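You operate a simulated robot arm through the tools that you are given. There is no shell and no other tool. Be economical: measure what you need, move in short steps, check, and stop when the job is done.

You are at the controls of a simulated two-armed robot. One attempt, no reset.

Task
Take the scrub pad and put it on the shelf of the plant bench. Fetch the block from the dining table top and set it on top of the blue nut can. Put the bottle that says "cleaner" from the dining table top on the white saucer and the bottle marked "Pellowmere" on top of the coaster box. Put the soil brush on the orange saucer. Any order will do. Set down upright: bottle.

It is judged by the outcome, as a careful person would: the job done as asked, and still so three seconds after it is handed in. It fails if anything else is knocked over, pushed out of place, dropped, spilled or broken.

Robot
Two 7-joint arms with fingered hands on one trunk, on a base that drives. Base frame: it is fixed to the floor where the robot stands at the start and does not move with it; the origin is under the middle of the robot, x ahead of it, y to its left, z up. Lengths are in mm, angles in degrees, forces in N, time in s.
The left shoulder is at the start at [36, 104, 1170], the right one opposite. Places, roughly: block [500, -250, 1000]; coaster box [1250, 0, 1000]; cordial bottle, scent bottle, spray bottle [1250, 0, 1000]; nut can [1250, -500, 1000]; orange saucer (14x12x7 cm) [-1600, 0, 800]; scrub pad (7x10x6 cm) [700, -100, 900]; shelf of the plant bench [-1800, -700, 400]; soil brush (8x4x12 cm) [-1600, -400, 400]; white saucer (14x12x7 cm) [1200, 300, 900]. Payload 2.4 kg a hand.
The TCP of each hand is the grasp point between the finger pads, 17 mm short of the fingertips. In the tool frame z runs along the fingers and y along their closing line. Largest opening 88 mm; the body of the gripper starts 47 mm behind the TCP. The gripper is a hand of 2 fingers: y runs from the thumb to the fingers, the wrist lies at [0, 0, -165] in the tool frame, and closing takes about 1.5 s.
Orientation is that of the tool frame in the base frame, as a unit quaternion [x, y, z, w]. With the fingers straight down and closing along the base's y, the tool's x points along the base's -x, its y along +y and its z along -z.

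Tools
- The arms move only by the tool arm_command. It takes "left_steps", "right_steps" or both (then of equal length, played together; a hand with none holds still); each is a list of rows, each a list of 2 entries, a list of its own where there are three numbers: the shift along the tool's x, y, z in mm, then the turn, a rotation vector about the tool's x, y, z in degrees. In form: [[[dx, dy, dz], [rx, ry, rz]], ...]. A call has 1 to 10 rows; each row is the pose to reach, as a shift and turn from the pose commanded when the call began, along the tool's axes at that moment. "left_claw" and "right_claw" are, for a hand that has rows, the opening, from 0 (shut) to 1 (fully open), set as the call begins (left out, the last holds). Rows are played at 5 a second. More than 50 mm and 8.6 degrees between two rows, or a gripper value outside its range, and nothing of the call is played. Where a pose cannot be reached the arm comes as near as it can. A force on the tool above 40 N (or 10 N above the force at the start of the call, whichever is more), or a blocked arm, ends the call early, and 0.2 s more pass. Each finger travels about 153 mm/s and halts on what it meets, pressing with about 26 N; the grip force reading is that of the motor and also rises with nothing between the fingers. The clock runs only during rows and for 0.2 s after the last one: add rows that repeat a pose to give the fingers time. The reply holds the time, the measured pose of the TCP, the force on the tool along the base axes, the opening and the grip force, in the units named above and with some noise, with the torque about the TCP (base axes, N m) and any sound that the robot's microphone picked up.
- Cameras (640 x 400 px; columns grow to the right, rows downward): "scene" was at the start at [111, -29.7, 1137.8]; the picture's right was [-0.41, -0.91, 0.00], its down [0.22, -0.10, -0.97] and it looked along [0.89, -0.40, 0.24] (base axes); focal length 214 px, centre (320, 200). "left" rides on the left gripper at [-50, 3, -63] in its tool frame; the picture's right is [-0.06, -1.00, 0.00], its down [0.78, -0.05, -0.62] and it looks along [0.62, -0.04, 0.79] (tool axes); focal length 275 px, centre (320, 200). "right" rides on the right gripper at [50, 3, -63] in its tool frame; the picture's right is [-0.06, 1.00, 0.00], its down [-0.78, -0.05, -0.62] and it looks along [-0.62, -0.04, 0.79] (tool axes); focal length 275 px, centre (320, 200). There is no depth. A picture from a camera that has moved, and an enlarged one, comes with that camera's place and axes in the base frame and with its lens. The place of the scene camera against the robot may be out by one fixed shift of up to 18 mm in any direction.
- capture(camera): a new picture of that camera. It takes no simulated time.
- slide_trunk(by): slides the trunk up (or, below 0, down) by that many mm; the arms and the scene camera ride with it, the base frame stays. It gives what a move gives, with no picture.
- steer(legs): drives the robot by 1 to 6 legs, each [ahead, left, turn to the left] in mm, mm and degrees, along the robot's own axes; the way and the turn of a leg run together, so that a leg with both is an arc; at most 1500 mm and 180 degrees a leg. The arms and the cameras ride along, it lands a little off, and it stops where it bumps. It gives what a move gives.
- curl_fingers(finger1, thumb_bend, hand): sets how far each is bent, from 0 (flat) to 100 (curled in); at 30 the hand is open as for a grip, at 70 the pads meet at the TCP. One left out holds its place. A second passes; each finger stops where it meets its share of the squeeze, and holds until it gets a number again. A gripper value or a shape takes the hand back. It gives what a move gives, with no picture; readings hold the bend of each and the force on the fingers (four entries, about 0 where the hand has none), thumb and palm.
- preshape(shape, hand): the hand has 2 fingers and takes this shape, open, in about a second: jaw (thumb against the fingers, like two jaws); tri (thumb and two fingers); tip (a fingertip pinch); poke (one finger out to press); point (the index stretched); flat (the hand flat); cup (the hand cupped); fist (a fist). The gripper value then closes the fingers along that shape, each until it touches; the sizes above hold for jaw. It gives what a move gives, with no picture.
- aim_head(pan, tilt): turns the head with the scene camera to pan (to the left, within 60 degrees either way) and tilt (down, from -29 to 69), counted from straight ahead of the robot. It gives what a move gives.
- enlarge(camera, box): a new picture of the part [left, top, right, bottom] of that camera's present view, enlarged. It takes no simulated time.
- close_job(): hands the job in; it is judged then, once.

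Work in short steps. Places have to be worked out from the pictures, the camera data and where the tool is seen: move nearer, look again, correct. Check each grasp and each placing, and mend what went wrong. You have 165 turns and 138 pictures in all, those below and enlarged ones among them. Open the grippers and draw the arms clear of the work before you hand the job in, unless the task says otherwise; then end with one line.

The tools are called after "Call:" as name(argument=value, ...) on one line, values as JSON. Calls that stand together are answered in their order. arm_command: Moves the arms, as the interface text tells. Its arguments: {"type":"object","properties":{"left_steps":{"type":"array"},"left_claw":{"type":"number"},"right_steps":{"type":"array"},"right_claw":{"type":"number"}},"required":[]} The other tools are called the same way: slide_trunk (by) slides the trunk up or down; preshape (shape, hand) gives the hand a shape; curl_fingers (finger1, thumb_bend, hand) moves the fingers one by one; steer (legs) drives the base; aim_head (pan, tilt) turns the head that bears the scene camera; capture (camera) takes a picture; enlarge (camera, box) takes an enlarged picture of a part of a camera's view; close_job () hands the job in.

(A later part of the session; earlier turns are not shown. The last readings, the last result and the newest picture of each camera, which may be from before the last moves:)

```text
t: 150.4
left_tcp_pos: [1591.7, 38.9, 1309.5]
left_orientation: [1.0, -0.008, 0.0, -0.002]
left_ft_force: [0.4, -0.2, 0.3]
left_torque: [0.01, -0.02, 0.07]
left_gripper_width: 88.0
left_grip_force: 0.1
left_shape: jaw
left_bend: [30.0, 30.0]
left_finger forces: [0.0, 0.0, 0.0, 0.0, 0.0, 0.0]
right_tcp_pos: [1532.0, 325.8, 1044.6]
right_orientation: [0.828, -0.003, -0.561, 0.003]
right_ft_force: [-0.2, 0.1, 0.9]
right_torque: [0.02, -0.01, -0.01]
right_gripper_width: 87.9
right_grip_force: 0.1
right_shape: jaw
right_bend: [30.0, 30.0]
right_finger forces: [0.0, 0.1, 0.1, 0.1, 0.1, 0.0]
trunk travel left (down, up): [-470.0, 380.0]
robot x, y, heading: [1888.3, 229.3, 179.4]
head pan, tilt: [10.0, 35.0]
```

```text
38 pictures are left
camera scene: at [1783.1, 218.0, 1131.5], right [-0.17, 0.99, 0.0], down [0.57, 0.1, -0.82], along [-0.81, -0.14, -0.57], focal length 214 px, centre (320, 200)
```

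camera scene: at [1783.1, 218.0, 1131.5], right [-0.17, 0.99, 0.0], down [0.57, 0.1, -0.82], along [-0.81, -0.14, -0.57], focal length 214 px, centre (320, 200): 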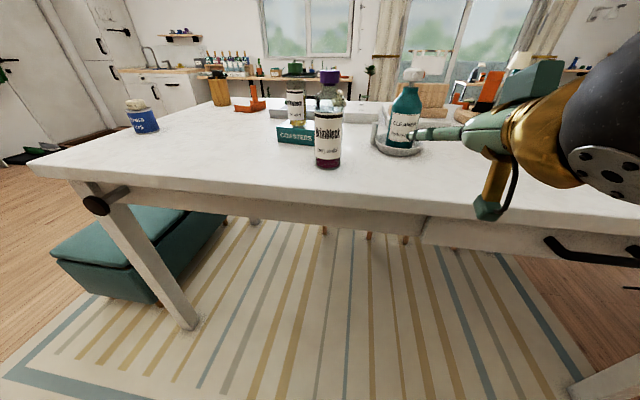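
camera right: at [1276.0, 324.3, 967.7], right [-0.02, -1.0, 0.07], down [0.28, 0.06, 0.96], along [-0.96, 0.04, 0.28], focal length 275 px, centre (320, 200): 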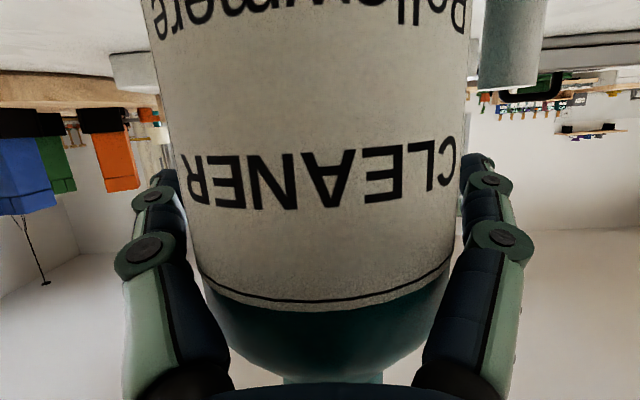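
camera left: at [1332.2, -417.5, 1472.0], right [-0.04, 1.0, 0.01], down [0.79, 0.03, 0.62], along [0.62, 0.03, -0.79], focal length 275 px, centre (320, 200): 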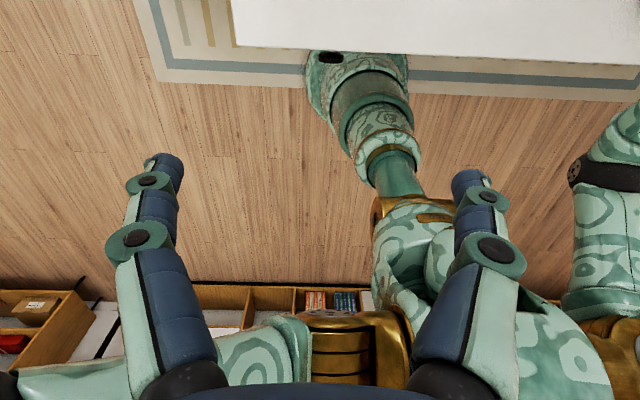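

All table placements stand. Next the green scrub pad: fold the right hand back to pointing down, then drive round to the near side.

Call:
arm_command(right_steps=[[[-20, 0, -20], [0, 8.4, 0]], [[-40, 0, -40], [0, 16.8, 0]], [[-50, 0, -50], [0, 25.2, 0]], [[-50, 0, -50], [0, 33.6, 0]], [[-50, 0, -50], [0, 42, 0]], [[-50, 0, -50], [0, 50.4, 0]], [[-50, 0, -50], [0, 58.8, 0]], [[-50, 0, -50], [0, 67, 0]]])

Call:
steer(legs=[[0, 1500, 0], [0, 230, 0], [1500, 0, 0], [430, 0, 0], [0, 0, 180], [0, 1220, 0]])

```text
t: 152.2
left_tcp_pos: [1590.0, 38.1, 1308.4]
left_orientation: [1.0, -0.008, 0.0, -0.003]
left_ft_force: [-0.4, 0.5, 0.0]
left_torque: [-0.01, 0.02, 0.01]
left_gripper_width: 88.0
left_grip_force: 0.0
left_shape: jaw
left_bend: [30.0, 30.0]
left_finger forces: [0.0, 0.0, 0.0, 0.0, 0.0, 0.0]
right_tcp_pos: [1558.8, 326.1, 1109.8]
right_orientation: [1.0, 0.0, -0.008, 0.003]
right_ft_force: [-0.8, 0.4, 0.0]
right_torque: [0.01, -0.01, -0.02]
right_gripper_width: 88.1
right_grip_force: 0.1
right_shape: jaw
right_bend: [30.0, 30.0]
right_finger forces: [0.0, 0.1, 0.1, 0.0, 0.0, 0.1]
right hand out of reach, approached as far as the arm can: row 1, 2, 3
trunk travel left (down, up): [-470.0, 380.0]
robot x, y, heading: [1888.1, 228.1, 179.4]
head pan, tilt: [10.0, 35.0]
```

```text
t: 183.5
left_tcp_pos: [351.0, -77.0, 1308.3]
left_orientation: [0.051, 0.999, -0.003, 0.0]
left_ft_force: [-0.1, 0.5, 0.0]
left_torque: [0.0, 0.02, 0.02]
left_gripper_width: 87.9
left_grip_force: 0.1
left_shape: jaw
left_bend: [30.0, 30.0]
left_finger forces: [0.0, 0.0, 0.0, 0.0, 0.1, 0.0]
right_tcp_pos: [357.9, -365.2, 1110.3]
right_orientation: [0.043, 0.999, 0.004, 0.009]
right_ft_force: [0.0, 0.2, -0.6]
right_torque: [0.0, 0.03, 0.02]
right_gripper_width: 88.0
right_grip_force: 0.0
right_shape: jaw
right_bend: [30.0, 30.0]
right_finger forces: [0.0, 0.1, 0.1, 0.0, 0.1, 0.0]
trunk travel left (down, up): [-470.0, 380.0]
robot x, y, heading: [35.5, -246.0, -5.1]
head pan, tilt: [10.0, 35.0]
```

Straighten the heading and move to (190,-285).

Call:
steer(legs=[[0, 0, 5], [155, -40, 0]])

Call:
aim_head(pan=15, tilt=35)

Call:
enlarge(camera="scene", box=[160, 60, 480, 260])

```text
t: 185.4
left_tcp_pos: [495.0, -92.6, 1307.0]
left_orientation: [0.006, 1.0, -0.002, 0.001]
left_ft_force: [0.6, 0.2, -1.6]
left_torque: [-0.01, 0.0, 0.02]
left_gripper_width: 88.1
left_grip_force: 0.1
left_shape: jaw
left_bend: [30.0, 30.0]
left_finger forces: [0.0, 0.0, 0.0, 0.0, 0.0, 0.1]
right_tcp_pos: [527.1, -379.0, 1110.0]
right_orientation: [-0.001, 1.0, 0.004, 0.009]
right_ft_force: [-0.3, 0.2, -0.4]
right_torque: [-0.01, 0.0, -0.01]
right_gripper_width: 87.9
right_grip_force: 0.0
right_shape: jaw
right_bend: [30.0, 30.0]
right_finger forces: [0.1, 0.0, 0.0, 0.0, 0.0, 0.0]
trunk travel left (down, up): [-470.0, 380.0]
robot x, y, heading: [191.7, -286.3, -0.1]
head pan, tilt: [10.0, 35.0]
```

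```text
t: 186.1
left_tcp_pos: [494.0, -91.7, 1308.1]
left_orientation: [0.006, 1.0, -0.002, 0.0]
left_ft_force: [-0.1, 0.3, 0.1]
left_torque: [-0.03, -0.02, -0.03]
left_gripper_width: 88.1
left_grip_force: 0.0
left_shape: jaw
left_bend: [30.0, 30.0]
left_finger forces: [0.0, 0.0, 0.0, 0.1, 0.1, 0.0]
right_tcp_pos: [526.3, -378.1, 1110.3]
right_orientation: [-0.001, 1.0, 0.003, 0.01]
right_ft_force: [1.4, 0.0, 1.1]
right_torque: [0.02, 0.01, -0.02]
right_gripper_width: 88.3
right_grip_force: 0.0
right_shape: jaw
right_bend: [30.0, 30.0]
right_finger forces: [0.1, 0.1, 0.0, 0.1, 0.1, 0.0]
trunk travel left (down, up): [-470.0, 380.0]
robot x, y, heading: [193.6, -280.5, -0.2]
head pan, tilt: [15.0, 35.0]
```

```text
2.00 times, centred on (320, 160) of scene
camera zoom: at [313.3, -257.2, 1131.5], right [0.26, -0.97, 0.0], down [-0.55, -0.15, -0.82], along [0.79, 0.21, -0.57], focal length 429 px, centre (320, 280)
```

zoom: 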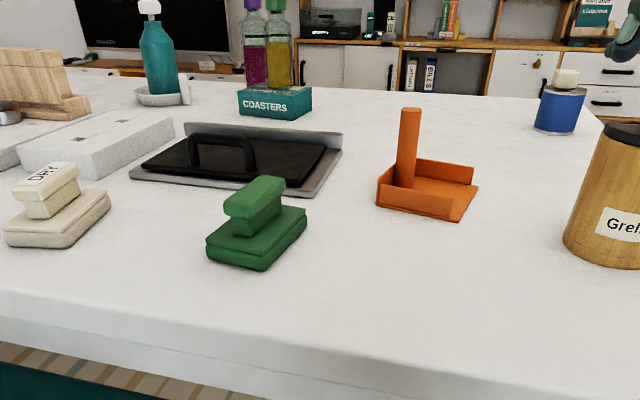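

The green pad's handle is at ≈(658,-102), running along x. Bring the left hand above it at z≈1020.

Call:
arm_command(left_steps=[[[-24, -1, 38], [0, 0, 1]], [[-48, -3, 76], [0, 0, 2]], [[-72, -5, 114], [0, 0, 3]], [[-96, -7, 152], [0, 0, 4]], [[-120, -9, 190], [0, 0, 5]], [[-144, -11, 228], [0, 0, 6]], [[-163, -11, 262], [0, 0, 6]], [[-163, -11, 288], [0, 0, 6]], [[-163, -11, 288], [0, 0, 6]]])

Call:
capture(camera="left")

Call:
enlarge(camera="scene", box=[160, 60, 400, 240])

```text
t: 188.1
left_tcp_pos: [655.1, -106.7, 1020.2]
left_orientation: [0.06, 0.998, -0.003, 0.001]
left_ft_force: [-0.9, -0.8, 0.4]
left_torque: [0.01, -0.01, -0.01]
left_gripper_width: 87.5
left_grip_force: 0.0
left_shape: jaw
left_bend: [30.0, 30.0]
left_finger forces: [0.0, 0.1, 0.0, 0.1, 0.0, 0.0]
right_tcp_pos: [526.3, -379.0, 1110.9]
right_orientation: [-0.001, 1.0, 0.004, 0.01]
right_ft_force: [-0.9, 0.4, -0.3]
right_torque: [-0.04, 0.0, 0.0]
right_gripper_width: 87.9
right_grip_force: 0.1
right_shape: jaw
right_bend: [30.0, 30.0]
right_finger forces: [0.1, 0.1, 0.1, 0.0, 0.0, 0.0]
trunk travel left (down, up): [-470.0, 380.0]
robot x, y, heading: [192.1, -283.5, -0.1]
head pan, tilt: [15.0, 35.0]
```

```text
36 pictures are left
camera left: at [705.1, -109.2, 1084.6], right [-0.06, -1.0, 0.01], down [-0.78, 0.05, 0.62], along [-0.62, 0.03, -0.79], focal length 275 px, centre (320, 200)
```

left: 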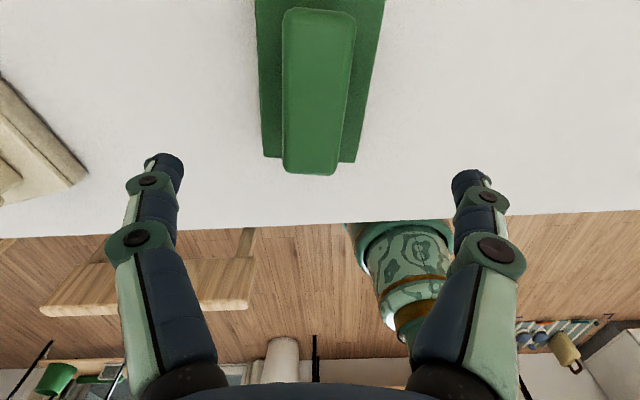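

```text
2.22 times, centred on (280, 150) of scene
camera zoom: at [313.2, -257.2, 1131.5], right [0.26, -0.97, 0.0], down [-0.55, -0.15, -0.82], along [0.79, 0.21, -0.57], focal length 477 px, centre (409, 311)
```

zoom: 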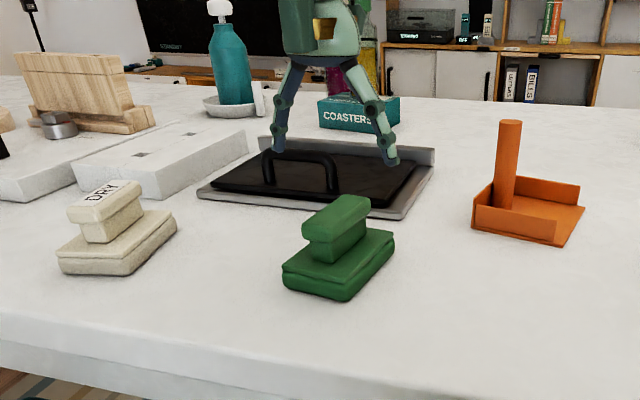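

Handle centre ≈(660,-106), 32 mm wide. Descend to z≈945 and close.

Call:
arm_command(left_steps=[[[-5, 0, 25], [0, 0, 0]], [[-5, 0, 50], [0, 0, 0]], [[-5, 0, 65], [0, 0, 0]], [[-5, 0, 75], [0, 0, 0]], [[-5, 0, 75], [0, 0, 0]]])

Call:
arm_command(left_steps=[[[0, 0, 0], [0, 0, 0]], [[0, 0, 0], [0, 0, 0]], [[0, 0, 0], [0, 0, 0]], [[0, 0, 0], [0, 0, 0]], [[0, 0, 0], [0, 0, 0]], [[0, 0, 0], [0, 0, 0]], [[0, 0, 0], [0, 0, 0]]], left_claw=0.1)

Call:
enlarge(camera="scene", box=[200, 60, 360, 220])

```text
t: 189.3
left_tcp_pos: [660.9, -106.9, 945.4]
left_orientation: [0.057, 0.998, -0.003, 0.001]
left_ft_force: [0.4, -0.5, 1.7]
left_torque: [-0.04, 0.01, 0.01]
left_gripper_width: 87.7
left_grip_force: 0.2
left_shape: jaw
left_bend: [30.0, 30.0]
left_finger forces: [0.1, 0.0, 0.0, 0.0, 0.0, 0.1]
right_tcp_pos: [525.9, -379.2, 1109.8]
right_orientation: [-0.001, 1.0, 0.004, 0.01]
right_ft_force: [0.6, 0.7, 0.0]
right_torque: [0.02, -0.04, -0.01]
right_gripper_width: 88.2
right_grip_force: 0.1
right_shape: jaw
right_bend: [30.0, 30.0]
right_finger forces: [0.0, 0.0, 0.1, 0.0, 0.0, 0.0]
trunk travel left (down, up): [-470.0, 380.0]
robot x, y, heading: [194.1, -282.9, -0.1]
head pan, tilt: [15.0, 35.0]
```

```text
t: 190.9
left_tcp_pos: [660.4, -106.8, 945.0]
left_orientation: [0.059, 0.998, -0.003, 0.001]
left_ft_force: [-0.8, -0.5, -0.7]
left_torque: [0.01, 0.02, 0.0]
left_gripper_width: 18.3
left_grip_force: 26.2
left_shape: jaw
left_bend: [73.0, 70.0]
left_finger forces: [23.3, 0.0, 0.0, 0.1, 23.4, 0.0]
right_tcp_pos: [526.4, -379.4, 1109.6]
right_orientation: [-0.001, 1.0, 0.003, 0.009]
right_ft_force: [-0.2, 0.1, -0.4]
right_torque: [-0.03, 0.01, -0.02]
right_gripper_width: 87.9
right_grip_force: 0.1
right_shape: jaw
right_bend: [30.0, 30.0]
right_finger forces: [0.0, 0.1, 0.0, 0.1, 0.1, 0.0]
trunk travel left (down, up): [-470.0, 380.0]
robot x, y, heading: [193.3, -281.1, 0.1]
head pan, tilt: [15.0, 35.0]
```

```text
2.50 times, centred on (280, 140) of scene
camera zoom: at [313.3, -257.2, 1131.4], right [0.26, -0.97, 0.0], down [-0.55, -0.15, -0.82], along [0.79, 0.21, -0.57], focal length 536 px, centre (420, 350)
```

zoom: 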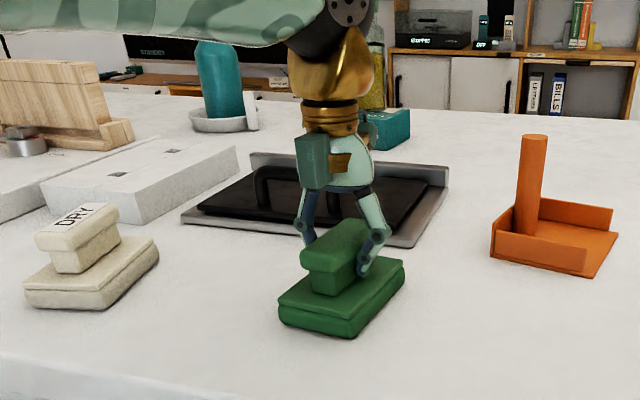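

Gripped under the knob. Lift and retract, back off, turn around and look at the plant bench area.

Call:
arm_command(left_steps=[[[0, 0, -40], [0, 0, 0]], [[0, 0, -85], [0, 0, 0]], [[0, 0, -130], [0, 0, 0]], [[30, 0, -165], [0, 0, 0]], [[75, 0, -180], [0, 0, 0]], [[120, 0, -190], [0, 0, 0]]])

Call:
steer(legs=[[-250, 0, 0], [0, 0, 180], [250, 0, 0]])

Call:
aim_head(pan=10, tilt=15)

Call:
capture(camera="scene")

```text
t: 192.3
left_tcp_pos: [543.4, -94.5, 1132.0]
left_orientation: [0.058, 0.998, -0.003, 0.0]
left_ft_force: [0.3, -0.5, -1.7]
left_torque: [0.0, -0.03, 0.0]
left_gripper_width: 18.6
left_grip_force: 26.0
left_shape: jaw
left_bend: [73.0, 70.0]
left_finger forces: [23.5, 0.1, 0.0, 0.0, 23.4, 0.0]
right_tcp_pos: [527.1, -378.3, 1109.6]
right_orientation: [-0.001, 1.0, 0.004, 0.01]
right_ft_force: [-0.7, 0.1, -0.5]
right_torque: [0.02, -0.01, -0.03]
right_gripper_width: 88.2
right_grip_force: 0.0
right_shape: jaw
right_bend: [30.0, 30.0]
right_finger forces: [0.0, 0.1, 0.0, 0.0, 0.0, 0.0]
trunk travel left (down, up): [-470.0, 380.0]
robot x, y, heading: [190.0, -283.6, -0.2]
head pan, tilt: [15.0, 35.0]
```

```text
t: 202.9
left_tcp_pos: [-672.6, -475.2, 1130.6]
left_orientation: [0.998, -0.056, 0.0, -0.003]
left_ft_force: [0.0, 0.1, 0.0]
left_torque: [-0.01, 0.04, -0.01]
left_gripper_width: 18.3
left_grip_force: 26.2
left_shape: jaw
left_bend: [73.0, 70.0]
left_finger forces: [23.3, 0.0, 0.0, 0.1, 23.4, 0.0]
right_tcp_pos: [-656.9, -190.5, 1110.2]
right_orientation: [1.0, 0.003, -0.009, 0.003]
right_ft_force: [0.6, -0.9, 0.0]
right_torque: [0.02, 0.0, 0.0]
right_gripper_width: 88.1
right_grip_force: 0.0
right_shape: jaw
right_bend: [30.0, 30.0]
right_finger forces: [0.1, 0.0, 0.0, 0.0, 0.0, 0.0]
trunk travel left (down, up): [-470.0, 380.0]
robot x, y, heading: [-322.7, -287.2, -179.9]
head pan, tilt: [15.0, 35.0]
```

```text
t: 203.8
left_tcp_pos: [-671.6, -475.2, 1131.5]
left_orientation: [0.998, -0.055, -0.001, -0.003]
left_ft_force: [0.6, 0.1, -0.7]
left_torque: [0.03, 0.01, 0.06]
left_gripper_width: 18.1
left_grip_force: 26.1
left_shape: jaw
left_bend: [73.0, 70.0]
left_finger forces: [23.3, 0.1, 0.0, 0.1, 23.3, 0.1]
right_tcp_pos: [-656.3, -189.7, 1109.9]
right_orientation: [1.0, 0.004, -0.009, 0.003]
right_ft_force: [0.5, 0.0, 0.7]
right_torque: [-0.04, 0.02, 0.0]
right_gripper_width: 88.2
right_grip_force: 0.1
right_shape: jaw
right_bend: [30.0, 30.0]
right_finger forces: [0.0, 0.1, 0.0, 0.0, 0.0, 0.0]
trunk travel left (down, up): [-470.0, 380.0]
robot x, y, heading: [-323.0, -283.8, -180.1]
head pan, tilt: [10.0, 15.0]
```

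```text
33 pictures are left
camera scene: at [-435.9, -297.4, 1163.4], right [-0.18, 0.98, 0.0], down [0.26, 0.05, -0.97], along [-0.95, -0.17, -0.26], focal length 214 px, centre (320, 200)
```

scene: 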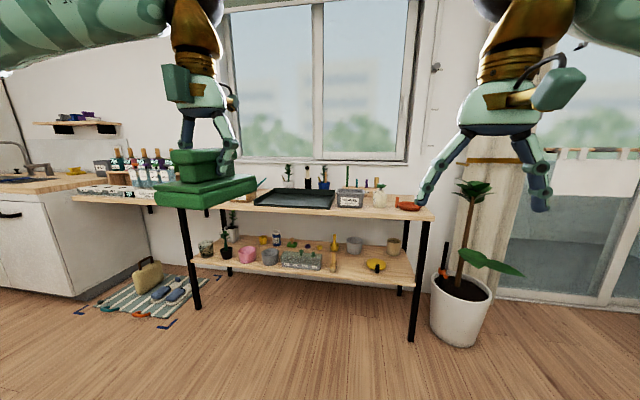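

The plant bench is ahead: orange saucer on top right, shelf below. Enlarge it.

Call:
enlarge(camera="scene", box=[185, 160, 445, 300])

```text
2.46 times, centred on (315, 230) of scene
camera zoom: at [-435.9, -297.4, 1163.4], right [-0.18, 0.98, 0.0], down [0.26, 0.05, -0.97], along [-0.95, -0.17, -0.26], focal length 528 px, centre (332, 126)
```

zoom: 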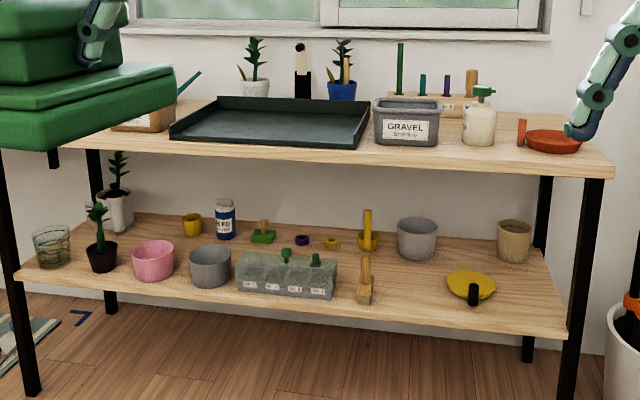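

Soil brush = wooden upright handle at ≈(-1614,-425) on the shelf; free spot for the pad right of it at y≈-315. Approach to x≈-920 and lower the trunk for a level view.

Call:
steer(legs=[[600, -73, 0]])

Call:
slide_trunk(by=-430)

Call:
aim_head(pan=0, tilt=15)

Call:
capture(camera="scene")

```text
t: 207.2
left_tcp_pos: [-1281.3, -393.3, 1130.6]
left_orientation: [0.998, -0.064, -0.001, -0.003]
left_ft_force: [0.2, 0.3, -1.6]
left_torque: [0.03, 0.0, -0.03]
left_gripper_width: 18.4
left_grip_force: 25.9
left_shape: jaw
left_bend: [73.0, 70.0]
left_finger forces: [23.3, 0.1, 0.1, 0.0, 23.4, 0.0]
right_tcp_pos: [-1259.9, -109.5, 1109.7]
right_orientation: [1.0, -0.006, -0.01, 0.003]
right_ft_force: [0.5, -0.4, -0.1]
right_torque: [0.01, 0.02, 0.02]
right_gripper_width: 87.8
right_grip_force: 0.0
right_shape: jaw
right_bend: [30.0, 30.0]
right_finger forces: [0.0, 0.1, 0.0, 0.1, 0.0, 0.1]
trunk travel left (down, up): [-470.0, 380.0]
robot x, y, heading: [-929.3, -208.3, 179.3]
head pan, tilt: [10.0, 15.0]
```

```text
refused: -430 is not a number from -400 to 400
```

```text
t: 207.9
left_tcp_pos: [-1280.4, -393.4, 1130.7]
left_orientation: [0.998, -0.065, -0.001, -0.002]
left_ft_force: [-0.1, 0.2, -0.7]
left_torque: [-0.01, -0.01, -0.01]
left_gripper_width: 18.5
left_grip_force: 26.2
left_shape: jaw
left_bend: [73.0, 70.0]
left_finger forces: [23.4, 0.0, 0.0, 0.0, 23.3, 0.1]
right_tcp_pos: [-1259.4, -110.0, 1109.0]
right_orientation: [1.0, -0.006, -0.009, 0.004]
right_ft_force: [0.1, 0.3, 0.0]
right_torque: [0.0, -0.04, 0.01]
right_gripper_width: 88.0
right_grip_force: 0.0
right_shape: jaw
right_bend: [30.0, 30.0]
right_finger forces: [0.0, 0.0, 0.1, 0.1, 0.0, 0.0]
trunk travel left (down, up): [-470.0, 380.0]
robot x, y, heading: [-928.0, -209.2, 179.4]
head pan, tilt: [0.0, 15.0]
```

```text
31 pictures are left
camera scene: at [-1042.5, -203.3, 1163.4], right [0.02, 1.0, 0.0], down [0.26, 0.0, -0.97], along [-0.97, 0.01, -0.26], focal length 214 px, centre (320, 200)
```

scene: 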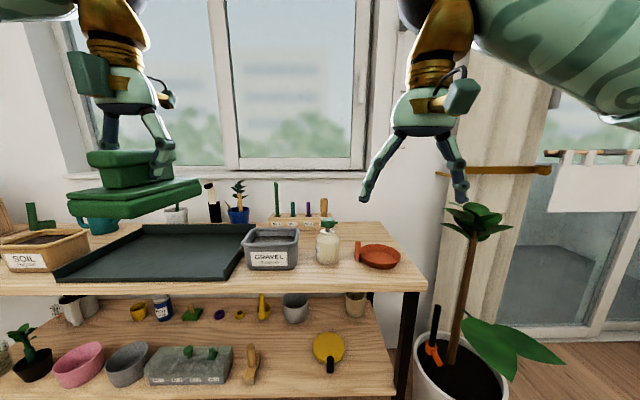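

Geometry: shelf z≈396 with front edge x≈-1518, bench top z≈810 front x≈-1499; pad goes at (-1590,-320). Move 140 mm closer and lower the trunk.

Call:
steer(legs=[[135, 0, 0.6]])

Call:
slide_trunk(by=-400)

Call:
slide_trunk(by=-60)

```text
t: 209.2
left_tcp_pos: [-1417.9, -394.2, 1130.5]
left_orientation: [0.998, -0.061, -0.001, -0.003]
left_ft_force: [-0.1, 0.8, -1.6]
left_torque: [0.01, 0.0, -0.01]
left_gripper_width: 18.6
left_grip_force: 26.2
left_shape: jaw
left_bend: [73.0, 70.0]
left_finger forces: [23.3, 0.1, 0.0, 0.0, 23.3, 0.0]
right_tcp_pos: [-1399.0, -110.2, 1110.2]
right_orientation: [1.0, -0.001, -0.009, 0.004]
right_ft_force: [0.0, 1.2, 0.6]
right_torque: [0.04, 0.0, -0.02]
right_gripper_width: 88.0
right_grip_force: 0.0
right_shape: jaw
right_bend: [30.0, 30.0]
right_finger forces: [0.0, 0.0, 0.0, 0.0, 0.2, 0.0]
trunk travel left (down, up): [-470.0, 380.0]
robot x, y, heading: [-1070.1, -206.6, 179.6]
head pan, tilt: [0.0, 15.0]
```

```text
t: 213.1
left_tcp_pos: [-1417.8, -394.9, 731.5]
left_orientation: [0.998, -0.061, -0.001, -0.003]
left_ft_force: [-0.2, -0.1, -0.1]
left_torque: [-0.03, 0.0, -0.01]
left_gripper_width: 18.3
left_grip_force: 25.4
left_shape: jaw
left_bend: [73.0, 70.0]
left_finger forces: [23.4, 0.1, 0.0, 0.1, 23.3, 0.0]
right_tcp_pos: [-1399.7, -110.2, 710.1]
right_orientation: [1.0, -0.001, -0.01, 0.003]
right_ft_force: [-0.3, -0.4, 0.6]
right_torque: [-0.02, -0.06, 0.01]
right_gripper_width: 87.9
right_grip_force: 0.0
right_shape: jaw
right_bend: [30.0, 30.0]
right_finger forces: [0.1, 0.0, 0.0, 0.0, 0.0, 0.0]
trunk travel left (down, up): [-70.0, 780.0]
robot x, y, heading: [-1066.7, -204.0, 179.5]
head pan, tilt: [0.0, 15.0]
```

```text
t: 214.1
left_tcp_pos: [-1417.3, -393.6, 671.1]
left_orientation: [0.998, -0.061, -0.001, -0.003]
left_ft_force: [-0.4, -0.2, -0.6]
left_torque: [-0.01, -0.02, -0.03]
left_gripper_width: 18.4
left_grip_force: 26.0
left_shape: jaw
left_bend: [73.0, 70.0]
left_finger forces: [23.4, 0.1, 0.0, 0.1, 23.5, 0.0]
right_tcp_pos: [-1398.1, -111.5, 649.1]
right_orientation: [1.0, -0.001, -0.011, 0.005]
right_ft_force: [-0.4, 0.0, -0.2]
right_torque: [-0.01, 0.0, 0.01]
right_gripper_width: 87.9
right_grip_force: 0.1
right_shape: jaw
right_bend: [30.0, 30.0]
right_finger forces: [0.1, 0.0, 0.0, 0.1, 0.1, 0.1]
trunk travel left (down, up): [-10.0, 840.0]
robot x, y, heading: [-1065.8, -208.4, 179.7]
head pan, tilt: [0.0, 15.0]
```

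Lower the pad in front of the bench to TCP z≈505 at y≈-320, straightening its yaw, then look.

Call:
arm_command(left_steps=[[[-2, -18, 40], [0, 0, -2]], [[-4, -36, 80], [0, 0, -4]], [[-7, -55, 120], [0, 0, -6]], [[-9, -73, 150], [0, 0, -7]], [[-9, -73, 166], [0, 0, -7]], [[-9, -73, 166], [0, 0, -7]]])

Call:
aim_head(pan=0, tilt=25)

Call:
capture(camera="scene")

```text
t: 215.5
left_tcp_pos: [-1417.8, -320.6, 506.0]
left_orientation: [1.0, 0.0, 0.0, -0.003]
left_ft_force: [-0.3, -0.6, -1.2]
left_torque: [-0.01, 0.04, -0.01]
left_gripper_width: 18.6
left_grip_force: 26.3
left_shape: jaw
left_bend: [73.0, 70.0]
left_finger forces: [23.5, 0.0, 0.0, 0.1, 23.4, 0.0]
right_tcp_pos: [-1398.9, -111.3, 650.2]
right_orientation: [1.0, -0.001, -0.009, 0.004]
right_ft_force: [-1.0, -0.2, -0.5]
right_torque: [0.0, 0.04, 0.0]
right_gripper_width: 88.0
right_grip_force: 0.1
right_shape: jaw
right_bend: [30.0, 30.0]
right_finger forces: [0.0, 0.1, 0.0, 0.0, 0.0, 0.0]
trunk travel left (down, up): [-10.0, 840.0]
robot x, y, heading: [-1065.1, -209.7, 179.5]
head pan, tilt: [0.0, 15.0]
```

```text
t: 216.2
left_tcp_pos: [-1417.9, -320.5, 505.9]
left_orientation: [1.0, 0.0, 0.0, -0.003]
left_ft_force: [0.5, -0.4, -0.8]
left_torque: [0.01, 0.01, -0.02]
left_gripper_width: 18.4
left_grip_force: 26.1
left_shape: jaw
left_bend: [73.0, 70.0]
left_finger forces: [23.4, 0.0, 0.1, 0.0, 23.4, 0.0]
right_tcp_pos: [-1399.1, -110.4, 649.2]
right_orientation: [1.0, -0.001, -0.009, 0.004]
right_ft_force: [0.1, 0.2, 0.3]
right_torque: [0.01, -0.01, 0.01]
right_gripper_width: 88.1
right_grip_force: 0.0
right_shape: jaw
right_bend: [30.0, 30.0]
right_finger forces: [0.0, 0.0, 0.1, 0.1, 0.1, 0.0]
trunk travel left (down, up): [-10.0, 840.0]
robot x, y, heading: [-1064.7, -207.7, 179.8]
head pan, tilt: [0.0, 25.0]
```

```text
30 pictures are left
camera scene: at [-1198.8, -202.5, 691.9], right [0.01, 1.0, 0.0], down [0.42, 0.0, -0.91], along [-0.91, 0.01, -0.42], focal length 214 px, centre (320, 200)
```

scene: 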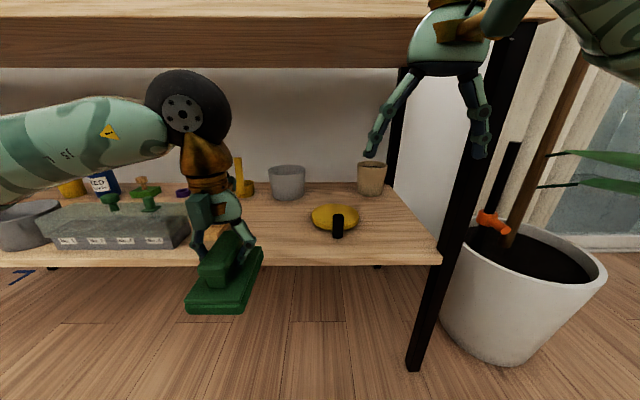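

Path is clear; advance the pad 172 mm under the bench top at this height.

Call:
arm_command(left_steps=[[[-35, 0, 0], [0, 0, 0]], [[-70, 0, 0], [0, 0, 0]], [[-105, 0, 10], [0, 0, 0]], [[-140, 0, 20], [0, 0, 0]], [[-172, 0, 30], [0, 0, 0]], [[-172, 0, 30], [0, 0, 0]]])

Call:
capture(camera="scene")

```text
t: 217.6
left_tcp_pos: [-1588.6, -319.5, 478.5]
left_orientation: [1.0, 0.0, 0.0, -0.003]
left_ft_force: [-1.3, -0.8, -0.4]
left_torque: [0.02, 0.0, -0.02]
left_gripper_width: 18.4
left_grip_force: 25.7
left_shape: jaw
left_bend: [73.0, 70.0]
left_finger forces: [23.4, 0.0, 0.0, 0.0, 23.3, 0.0]
right_tcp_pos: [-1398.7, -110.7, 649.0]
right_orientation: [1.0, -0.001, -0.009, 0.003]
right_ft_force: [0.5, -0.8, -0.2]
right_torque: [0.01, 0.01, -0.02]
right_gripper_width: 88.2
right_grip_force: 0.1
right_shape: jaw
right_bend: [30.0, 30.0]
right_finger forces: [0.1, 0.0, 0.1, 0.0, 0.0, 0.1]
trunk travel left (down, up): [-10.0, 840.0]
robot x, y, heading: [-1063.1, -206.8, 179.3]
head pan, tilt: [0.0, 25.0]
```

```text
29 pictures are left
camera scene: at [-1198.8, -202.5, 691.9], right [0.01, 1.0, 0.0], down [0.42, 0.0, -0.91], along [-0.91, 0.01, -0.42], focal length 214 px, centre (320, 200)
```

scene: 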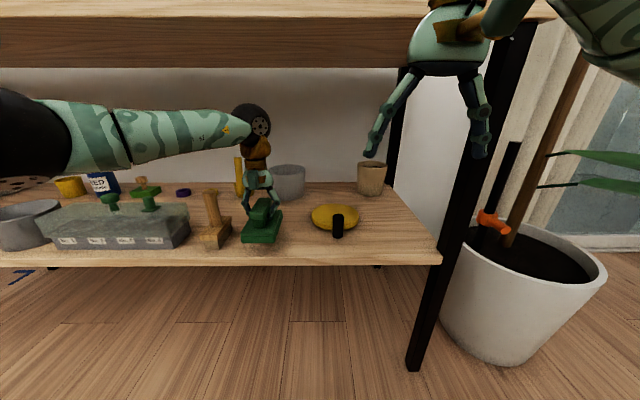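

Pad is over the gap, a bit close to the brush; shift 15 mm to +y and lower 26 mm.

Call:
arm_command(left_steps=[[[0, -15, 0], [0, 0, 0]], [[0, -15, 14], [0, 0, 0]], [[0, -15, 26], [0, 0, 0]], [[0, -15, 26], [0, 0, 0]]])

Call:
arm_command(left_steps=[[[0, 0, 4], [0, 0, 0]], [[0, 0, 7], [0, 0, 0]], [[0, 0, 7], [0, 0, 0]]])

Call:
enlarge(camera="scene", box=[180, 150, 360, 290])

```text
t: 218.6
left_tcp_pos: [-1587.6, -304.0, 449.3]
left_orientation: [1.0, -0.001, 0.0, -0.003]
left_ft_force: [0.4, -0.2, -0.7]
left_torque: [0.01, 0.0, 0.01]
left_gripper_width: 18.3
left_grip_force: 25.8
left_shape: jaw
left_bend: [73.0, 70.0]
left_finger forces: [23.5, 0.1, 0.0, 0.1, 23.4, 0.1]
right_tcp_pos: [-1398.0, -110.2, 650.5]
right_orientation: [1.0, 0.0, -0.01, 0.004]
right_ft_force: [-0.2, -0.6, 0.7]
right_torque: [-0.03, -0.02, 0.01]
right_gripper_width: 88.0
right_grip_force: 0.1
right_shape: jaw
right_bend: [30.0, 30.0]
right_finger forces: [0.1, 0.0, 0.0, 0.0, 0.0, 0.0]
trunk travel left (down, up): [-10.0, 840.0]
robot x, y, heading: [-1065.6, -207.1, 179.7]
head pan, tilt: [0.0, 25.0]
```

```text
t: 219.4
left_tcp_pos: [-1589.2, -306.1, 443.0]
left_orientation: [1.0, 0.001, -0.001, -0.002]
left_ft_force: [1.8, -0.8, 6.9]
left_torque: [-0.02, -0.01, 0.01]
left_gripper_width: 19.0
left_grip_force: 26.4
left_shape: jaw
left_bend: [73.0, 70.0]
left_finger forces: [25.5, 0.1, 0.0, 0.0, 25.6, 0.1]
right_tcp_pos: [-1397.8, -109.6, 649.6]
right_orientation: [1.0, -0.001, -0.01, 0.004]
right_ft_force: [-0.4, -0.4, -0.3]
right_torque: [-0.01, 0.0, -0.02]
right_gripper_width: 88.1
right_grip_force: 0.1
right_shape: jaw
right_bend: [30.0, 30.0]
right_finger forces: [0.0, 0.0, 0.1, 0.1, 0.1, 0.0]
trunk travel left (down, up): [-10.0, 840.0]
robot x, y, heading: [-1064.5, -206.2, 179.5]
head pan, tilt: [0.0, 25.0]
```

```text
2.86 times, centred on (270, 220) of scene
camera zoom: at [-1198.4, -202.4, 692.1], right [0.01, 1.0, 0.0], down [0.42, 0.0, -0.91], along [-0.91, 0.01, -0.42], focal length 613 px, centre (463, 143)
```

zoom: 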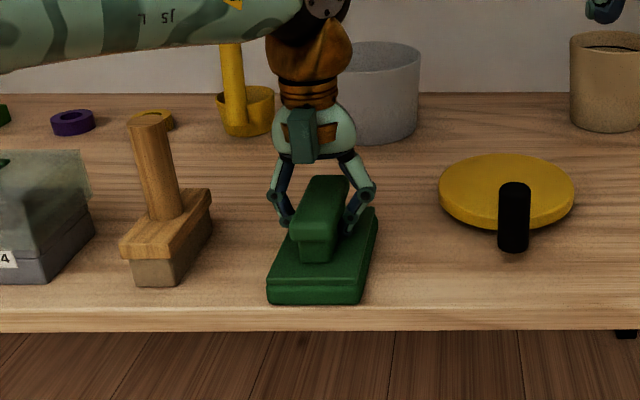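

Pad sits flat on the shelf. Open, lift 50 mm straight up and back out.

Call:
arm_command(left_steps=[[[0, 0, 0], [0, 0, 0]], [[0, 0, 0], [0, 0, 0]], [[0, 0, 0], [0, 0, 0]], [[0, 0, 0], [0, 0, 0]], [[0, 0, -25], [0, 0, 0]], [[0, 0, -60], [0, 0, 0]], [[40, 0, -65], [0, 0, 0]], [[85, 0, -65], [0, 0, 0]], [[130, 0, -65], [0, 0, 0]], [[170, 0, -65], [0, 0, 0]]], left_claw=0.9)

Call:
enlarge(camera="scene", box=[150, 130, 370, 290])

```text
t: 221.6
left_tcp_pos: [-1417.4, -306.0, 507.3]
left_orientation: [1.0, 0.0, 0.0, -0.002]
left_ft_force: [0.2, 0.7, 0.1]
left_torque: [0.0, 0.0, -0.01]
left_gripper_width: 79.2
left_grip_force: 0.1
left_shape: jaw
left_bend: [48.0, 44.0]
left_finger forces: [0.0, 0.1, 0.1, 0.1, 0.0, 0.1]
right_tcp_pos: [-1399.3, -110.0, 648.8]
right_orientation: [1.0, -0.001, -0.01, 0.004]
right_ft_force: [0.0, 0.2, 0.6]
right_torque: [-0.01, 0.01, 0.04]
right_gripper_width: 87.8
right_grip_force: 0.1
right_shape: jaw
right_bend: [30.0, 30.0]
right_finger forces: [0.0, 0.0, 0.0, 0.0, 0.0, 0.0]
trunk travel left (down, up): [-10.0, 840.0]
robot x, y, heading: [-1064.6, -209.2, 179.7]
head pan, tilt: [0.0, 25.0]
```

```text
2.50 times, centred on (260, 210) of scene
camera zoom: at [-1198.8, -202.5, 691.9], right [0.01, 1.0, 0.0], down [0.42, 0.0, -0.91], along [-0.91, 0.01, -0.42], focal length 536 px, centre (470, 175)
```

zoom: 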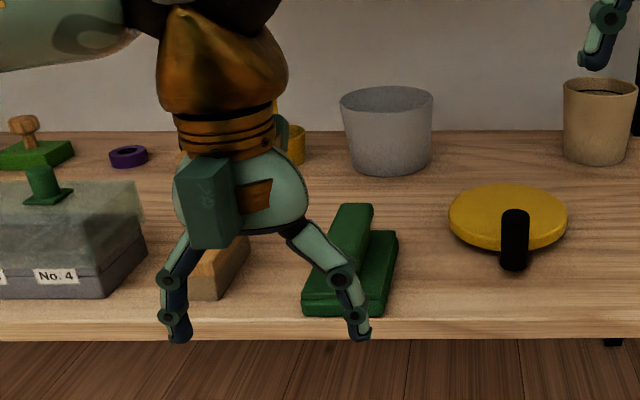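

Pad is placed. Now the soil brush: handle rod at ≈(-1590,-417), z 450–518. Rotate the left hand to point forward in front of the bench.

Call:
arm_command(left_steps=[[[0, 10, 0], [0, -8.2, 0]], [[0, 22, 0], [0, -16.4, 0]], [[0, 34, 0], [0, -24.6, 0]], [[0, 46, 0], [0, -32.8, 0]], [[0, 58, 0], [0, -41, 0]], [[0, 70, 0], [0, -49.2, 0]], [[0, 82, 0], [0, -57.4, 0]], [[0, 94, 0], [0, -65.6, 0]], [[0, 106, 0], [0, -73.8, 0]], [[0, 111, 0], [0, -82, 0]]], left_claw=1)

Call:
arm_command(left_steps=[[[10, 0, 0], [0, -8, 0]], [[19, 0, 0], [0, -8, 0]], [[19, 0, 0], [0, -8, 0]]])

Call:
capture(camera="scene")

Call:
capture(camera="left")

```text
t: 223.8
left_tcp_pos: [-1485.4, -306.8, 566.8]
left_orientation: [0.884, 0.023, -0.466, 0.029]
left_ft_force: [-0.1, 0.4, 0.1]
left_torque: [-0.02, 0.0, 0.07]
left_gripper_width: 88.1
left_grip_force: 0.0
left_shape: jaw
left_bend: [30.0, 30.0]
left_finger forces: [0.0, 0.0, 0.1, 0.0, 0.1, 0.0]
left hand out of reach, approached as far as the arm can: row 3, 4, 5, 6, 7, 8, 9, 10
right_tcp_pos: [-1398.7, -109.7, 649.8]
right_orientation: [1.0, -0.002, -0.009, 0.004]
right_ft_force: [1.0, 0.3, -0.2]
right_torque: [-0.04, 0.02, 0.01]
right_gripper_width: 87.9
right_grip_force: 0.1
right_shape: jaw
right_bend: [30.0, 30.0]
right_finger forces: [0.0, 0.1, 0.0, 0.1, 0.0, 0.0]
trunk travel left (down, up): [-10.0, 840.0]
robot x, y, heading: [-1066.9, -209.2, 179.3]
head pan, tilt: [0.0, 25.0]
```

```text
t: 224.6
left_tcp_pos: [-1472.7, -291.0, 552.3]
left_orientation: [0.849, 0.018, -0.527, 0.028]
left_ft_force: [-0.2, -0.2, 0.3]
left_torque: [-0.02, 0.0, 0.01]
left_gripper_width: 87.9
left_grip_force: 0.2
left_shape: jaw
left_bend: [30.0, 30.0]
left_finger forces: [0.0, 0.0, 0.1, 0.0, 0.1, 0.0]
left hand out of reach, approached as far as the arm can: row 1, 2, 3
right_tcp_pos: [-1398.2, -110.5, 649.6]
right_orientation: [1.0, -0.001, -0.01, 0.004]
right_ft_force: [0.7, -0.1, -0.1]
right_torque: [0.01, 0.02, -0.01]
right_gripper_width: 88.1
right_grip_force: 0.0
right_shape: jaw
right_bend: [30.0, 30.0]
right_finger forces: [0.0, 0.0, 0.0, 0.0, 0.0, 0.0]
trunk travel left (down, up): [-10.0, 840.0]
robot x, y, heading: [-1065.8, -208.8, 179.5]
head pan, tilt: [0.0, 25.0]
```

```text
26 pictures are left
camera scene: at [-1198.7, -202.5, 691.9], right [0.01, 1.0, 0.0], down [0.42, 0.0, -0.91], along [-0.91, 0.01, -0.42], focal length 214 px, centre (320, 200)
```

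scene: 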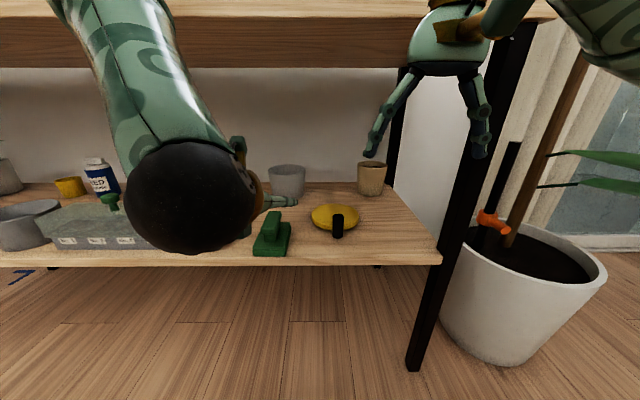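

```text
25 pictures are left
camera left: at [-1437.5, -289.6, 626.9], right [-0.09, 1.0, 0.03], down [0.9, 0.09, -0.43], along [-0.43, -0.01, -0.9], focal length 275 px, centre (320, 200)
```

left: 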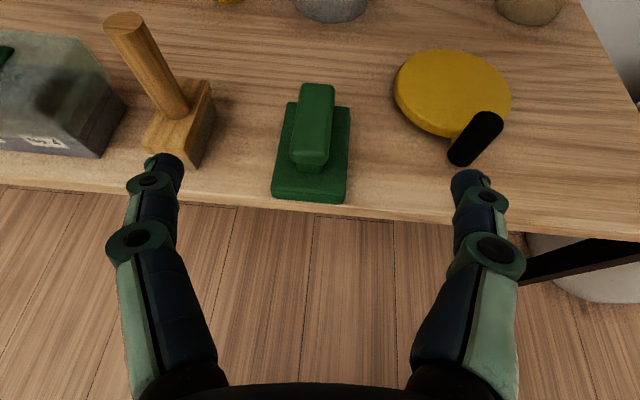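

The arm hit its inner limits. Back the base 150 mm and extend the arm forward instead, all in free space.

Call:
steer(legs=[[-160, 0, 0]])

Call:
arm_command(left_steps=[[[0, 0, 30], [0, 0, 0]], [[0, 0, 60], [0, 0, 0]], [[0, 0, 90], [0, 0, 0]], [[0, 0, 120], [0, 0, 0]], [[0, 0, 150], [0, 0, 0]], [[0, 0, 150], [0, 0, 0]], [[0, 0, 150], [0, 0, 0]]])

```text
t: 226.0
left_tcp_pos: [-1310.7, -294.3, 553.5]
left_orientation: [0.85, 0.021, -0.526, 0.029]
left_ft_force: [-0.5, -0.8, -0.9]
left_torque: [-0.02, -0.02, 0.03]
left_gripper_width: 87.9
left_grip_force: 0.1
left_shape: jaw
left_bend: [30.0, 30.0]
left_finger forces: [0.0, 0.1, 0.0, 0.1, 0.0, 0.1]
right_tcp_pos: [-1239.5, -113.2, 650.6]
right_orientation: [1.0, 0.002, -0.009, 0.003]
right_ft_force: [-0.1, 0.1, -0.3]
right_torque: [0.0, 0.01, 0.04]
right_gripper_width: 87.8
right_grip_force: 0.0
right_shape: jaw
right_bend: [30.0, 30.0]
right_finger forces: [0.0, 0.1, 0.0, 0.0, 0.0, 0.0]
trunk travel left (down, up): [-10.0, 840.0]
robot x, y, heading: [-903.8, -206.2, 180.0]
head pan, tilt: [0.0, 25.0]
```

```text
t: 227.6
left_tcp_pos: [-1452.5, -275.5, 504.5]
left_orientation: [0.851, 0.023, -0.524, 0.031]
left_ft_force: [-0.3, -0.1, -0.6]
left_torque: [0.01, -0.04, 0.01]
left_gripper_width: 87.8
left_grip_force: 0.0
left_shape: jaw
left_bend: [30.0, 30.0]
left_finger forces: [0.0, 0.0, 0.1, 0.0, 0.0, 0.0]
left hand out of reach, approached as far as the arm can: row 1, 2, 3, 4, 5, 6, 7
right_tcp_pos: [-1239.0, -113.0, 649.6]
right_orientation: [1.0, 0.001, -0.01, 0.003]
right_ft_force: [-0.5, -0.8, 0.0]
right_torque: [-0.01, -0.02, -0.01]
right_gripper_width: 88.1
right_grip_force: 0.1
right_shape: jaw
right_bend: [30.0, 30.0]
right_finger forces: [0.0, 0.0, 0.0, 0.1, 0.0, 0.0]
trunk travel left (down, up): [-10.0, 840.0]
robot x, y, heading: [-905.6, -210.3, 180.2]
head pan, tilt: [0.0, 25.0]
```

Commands now start from the measured pose (tool 27° below horizontal), which is fine for gripping the vertical handle. Shift sideways to y≈-417 in front of the bench.

Call:
arm_command(left_steps=[[[5, 35, 4], [0, 0, 0]], [[10, 70, 8], [0, 0, 0]], [[15, 105, 12], [0, 0, 0]], [[19, 141, 15], [0, 0, 0]], [[19, 141, 15], [0, 0, 0]]])

Call:
capture(camera="left")

```text
t: 228.8
left_tcp_pos: [-1489.0, -334.3, 556.4]
left_orientation: [0.856, 0.026, -0.515, 0.038]
left_ft_force: [-0.1, 1.4, 0.4]
left_torque: [0.02, -0.01, -0.03]
left_gripper_width: 87.8
left_grip_force: 0.1
left_shape: jaw
left_bend: [30.0, 30.0]
left_finger forces: [0.0, 0.0, 0.1, 0.0, 0.0, 0.0]
left hand out of reach, approached as far as the arm can: row 1, 2, 3, 4, 5
right_tcp_pos: [-1238.8, -113.4, 650.0]
right_orientation: [1.0, 0.001, -0.01, 0.003]
right_ft_force: [0.6, 0.0, -0.9]
right_torque: [0.01, 0.01, 0.02]
right_gripper_width: 87.8
right_grip_force: 0.1
right_shape: jaw
right_bend: [30.0, 30.0]
right_finger forces: [0.0, 0.0, 0.0, 0.1, 0.1, 0.1]
trunk travel left (down, up): [-10.0, 840.0]
robot x, y, heading: [-906.1, -209.3, 180.0]
head pan, tilt: [0.0, 25.0]
```

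```text
24 pictures are left
camera left: at [-1455.6, -331.7, 630.0], right [-0.12, 0.99, 0.02], down [0.91, 0.11, -0.41], along [-0.41, -0.03, -0.91], focal length 275 px, centre (320, 200)
```

left: 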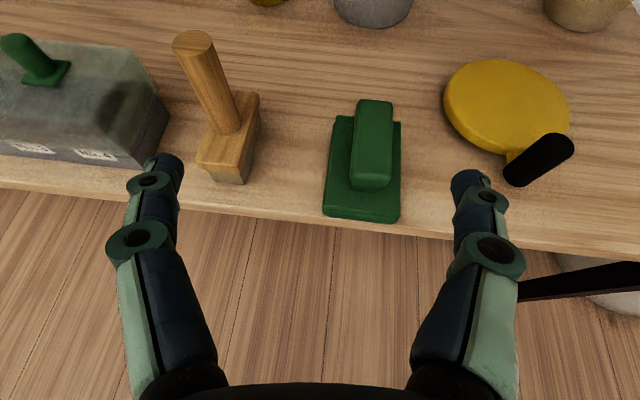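

The left arm limits when reaching outward; I'll shift the base 110 mm to −y so the brush lies straight ahead of the left shoulder.

Call:
steer(legs=[[-30, 0, 0], [0, 110, 0]])

Call:
arm_command(left_steps=[[[20, -8, -10], [0, 0, 0]], [[40, -15, -10], [0, 0, 0]], [[60, -20, 0], [0, 0, 0]], [[60, -20, 0], [0, 0, 0]]])

Call:
capture(camera="left")

```text
t: 230.5
left_tcp_pos: [-1459.1, -447.2, 556.1]
left_orientation: [0.855, 0.027, -0.516, 0.038]
left_ft_force: [-0.2, 0.5, 0.4]
left_torque: [0.01, 0.0, 0.0]
left_gripper_width: 88.0
left_grip_force: 0.1
left_shape: jaw
left_bend: [30.0, 30.0]
left_finger forces: [0.0, 0.1, 0.0, 0.0, 0.0, 0.0]
right_tcp_pos: [-1208.6, -226.4, 649.0]
right_orientation: [1.0, 0.002, -0.01, 0.004]
right_ft_force: [0.7, -1.1, 0.1]
right_torque: [-0.02, -0.02, -0.02]
right_gripper_width: 88.2
right_grip_force: 0.3
right_shape: jaw
right_bend: [30.0, 30.0]
right_finger forces: [0.0, 0.0, 0.0, 0.0, 0.0, 0.0]
trunk travel left (down, up): [-10.0, 840.0]
robot x, y, heading: [-875.5, -318.3, 180.1]
head pan, tilt: [0.0, 25.0]
```

```text
t: 231.5
left_tcp_pos: [-1435.6, -413.5, 512.3]
left_orientation: [0.857, 0.027, -0.513, 0.04]
left_ft_force: [0.4, 0.4, 0.1]
left_torque: [-0.03, 0.01, 0.01]
left_gripper_width: 87.8
left_grip_force: 0.1
left_shape: jaw
left_bend: [30.0, 30.0]
left_finger forces: [0.0, 0.0, 0.0, 0.0, 0.1, 0.0]
left hand out of reach, approached as far as the arm can: row 1, 2, 3, 4
right_tcp_pos: [-1208.5, -227.6, 651.1]
right_orientation: [1.0, 0.001, -0.01, 0.004]
right_ft_force: [1.0, 0.2, 0.4]
right_torque: [0.01, 0.0, 0.03]
right_gripper_width: 87.6
right_grip_force: 0.0
right_shape: jaw
right_bend: [30.0, 30.0]
right_finger forces: [0.0, 0.1, 0.1, 0.0, 0.0, 0.1]
trunk travel left (down, up): [-10.0, 840.0]
robot x, y, heading: [-872.8, -323.7, 180.0]
head pan, tilt: [0.0, 25.0]
```

```text
23 pictures are left
camera left: at [-1402.7, -411.2, 586.6], right [-0.12, 0.99, 0.01], down [0.91, 0.12, -0.4], along [-0.4, -0.04, -0.91], focal length 275 px, centre (320, 200)
```

left: 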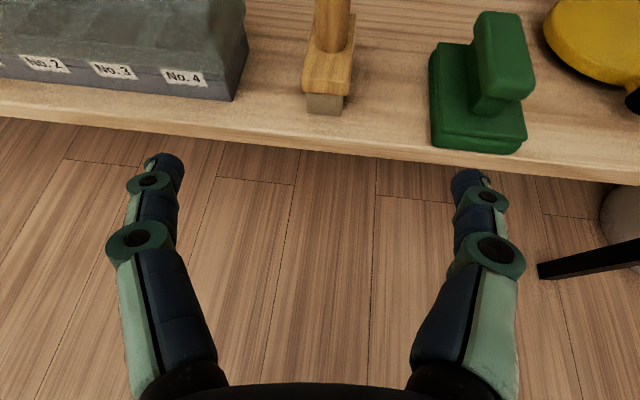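

The brush is now straight ahead (handle ≈(-1596,-424)). Drive 120 mm forward so the open fingers straddle the handle, then check.

Call:
steer(legs=[[115, 0, 0]])

Call:
capture(camera="left")

```text
t: 232.7
left_tcp_pos: [-1551.5, -413.2, 511.8]
left_orientation: [0.857, 0.027, -0.513, 0.04]
left_ft_force: [-0.2, -0.2, 0.4]
left_torque: [0.0, -0.01, 0.01]
left_gripper_width: 88.0
left_grip_force: 0.1
left_shape: jaw
left_bend: [30.0, 30.0]
left_finger forces: [0.0, 0.0, 0.1, 0.0, 0.0, 0.1]
right_tcp_pos: [-1324.7, -225.7, 650.2]
right_orientation: [1.0, 0.001, -0.009, 0.004]
right_ft_force: [-0.6, -0.2, -0.1]
right_torque: [0.01, 0.02, 0.02]
right_gripper_width: 87.8
right_grip_force: 0.1
right_shape: jaw
right_bend: [30.0, 30.0]
right_finger forces: [0.0, 0.0, 0.0, 0.0, 0.0, 0.1]
trunk travel left (down, up): [-10.0, 840.0]
robot x, y, heading: [-993.1, -325.0, 179.9]
head pan, tilt: [0.0, 25.0]
```

```text
22 pictures are left
camera left: at [-1519.0, -409.9, 586.7], right [-0.12, 0.99, 0.01], down [0.91, 0.11, -0.4], along [-0.4, -0.04, -0.92], focal length 275 px, centre (320, 200)
```

left: 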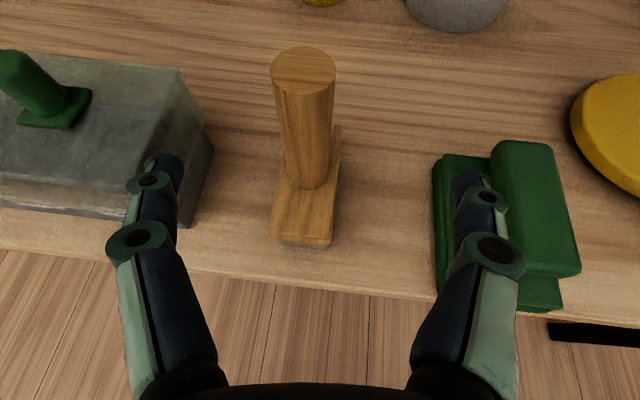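

Handle top at ≈(-1606,-426). Narrow the fingers to ~57 mm and advance so the handle sits at the TCP.

Call:
arm_command(left_steps=[[[0, 0, 0], [0, 0, 0]], [[0, 0, 0], [0, 0, 0]], [[0, 1, 14], [0, 0, 0]], [[-1, 2, 28], [0, 0, 0]], [[-2, 3, 42], [0, 0, 0]], [[-2, 4.5, 57], [0, 0, 0]], [[-2, 4.5, 57], [0, 0, 0]]], left_claw=0.68)

Call:
capture(camera="left")

```text
t: 234.3
left_tcp_pos: [-1602.8, -421.2, 488.4]
left_orientation: [0.858, 0.028, -0.512, 0.042]
left_ft_force: [-0.4, 0.9, -0.3]
left_torque: [0.0, 0.01, 0.0]
left_gripper_width: 60.1
left_grip_force: 0.0
left_shape: jaw
left_bend: [68.0, 66.0]
left_finger forces: [0.1, 0.0, 0.0, 0.0, 0.0, 0.0]
right_tcp_pos: [-1324.1, -226.0, 649.7]
right_orientation: [1.0, 0.001, -0.009, 0.004]
right_ft_force: [-0.5, 0.0, -0.2]
right_torque: [0.0, 0.03, 0.0]
right_gripper_width: 88.2
right_grip_force: 0.1
right_shape: jaw
right_bend: [30.0, 30.0]
right_finger forces: [0.0, 0.1, 0.0, 0.1, 0.0, 0.0]
trunk travel left (down, up): [-10.0, 840.0]
robot x, y, heading: [-991.6, -322.4, 179.8]
head pan, tilt: [0.0, 25.0]
```

```text
21 pictures are left
camera left: at [-1570.2, -417.6, 562.6], right [-0.12, 0.99, 0.01], down [0.91, 0.12, -0.4], along [-0.4, -0.04, -0.92], focal length 275 px, centre (320, 200)
```

left: 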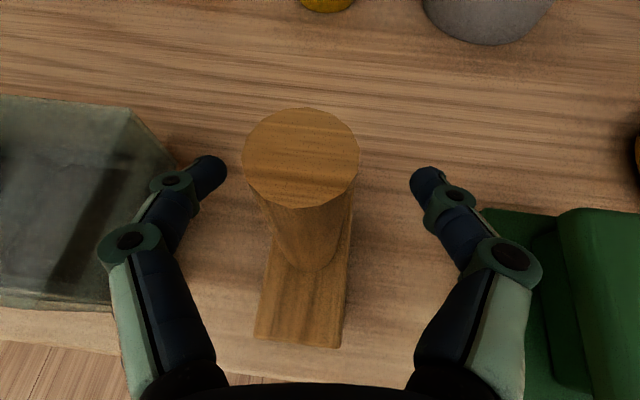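

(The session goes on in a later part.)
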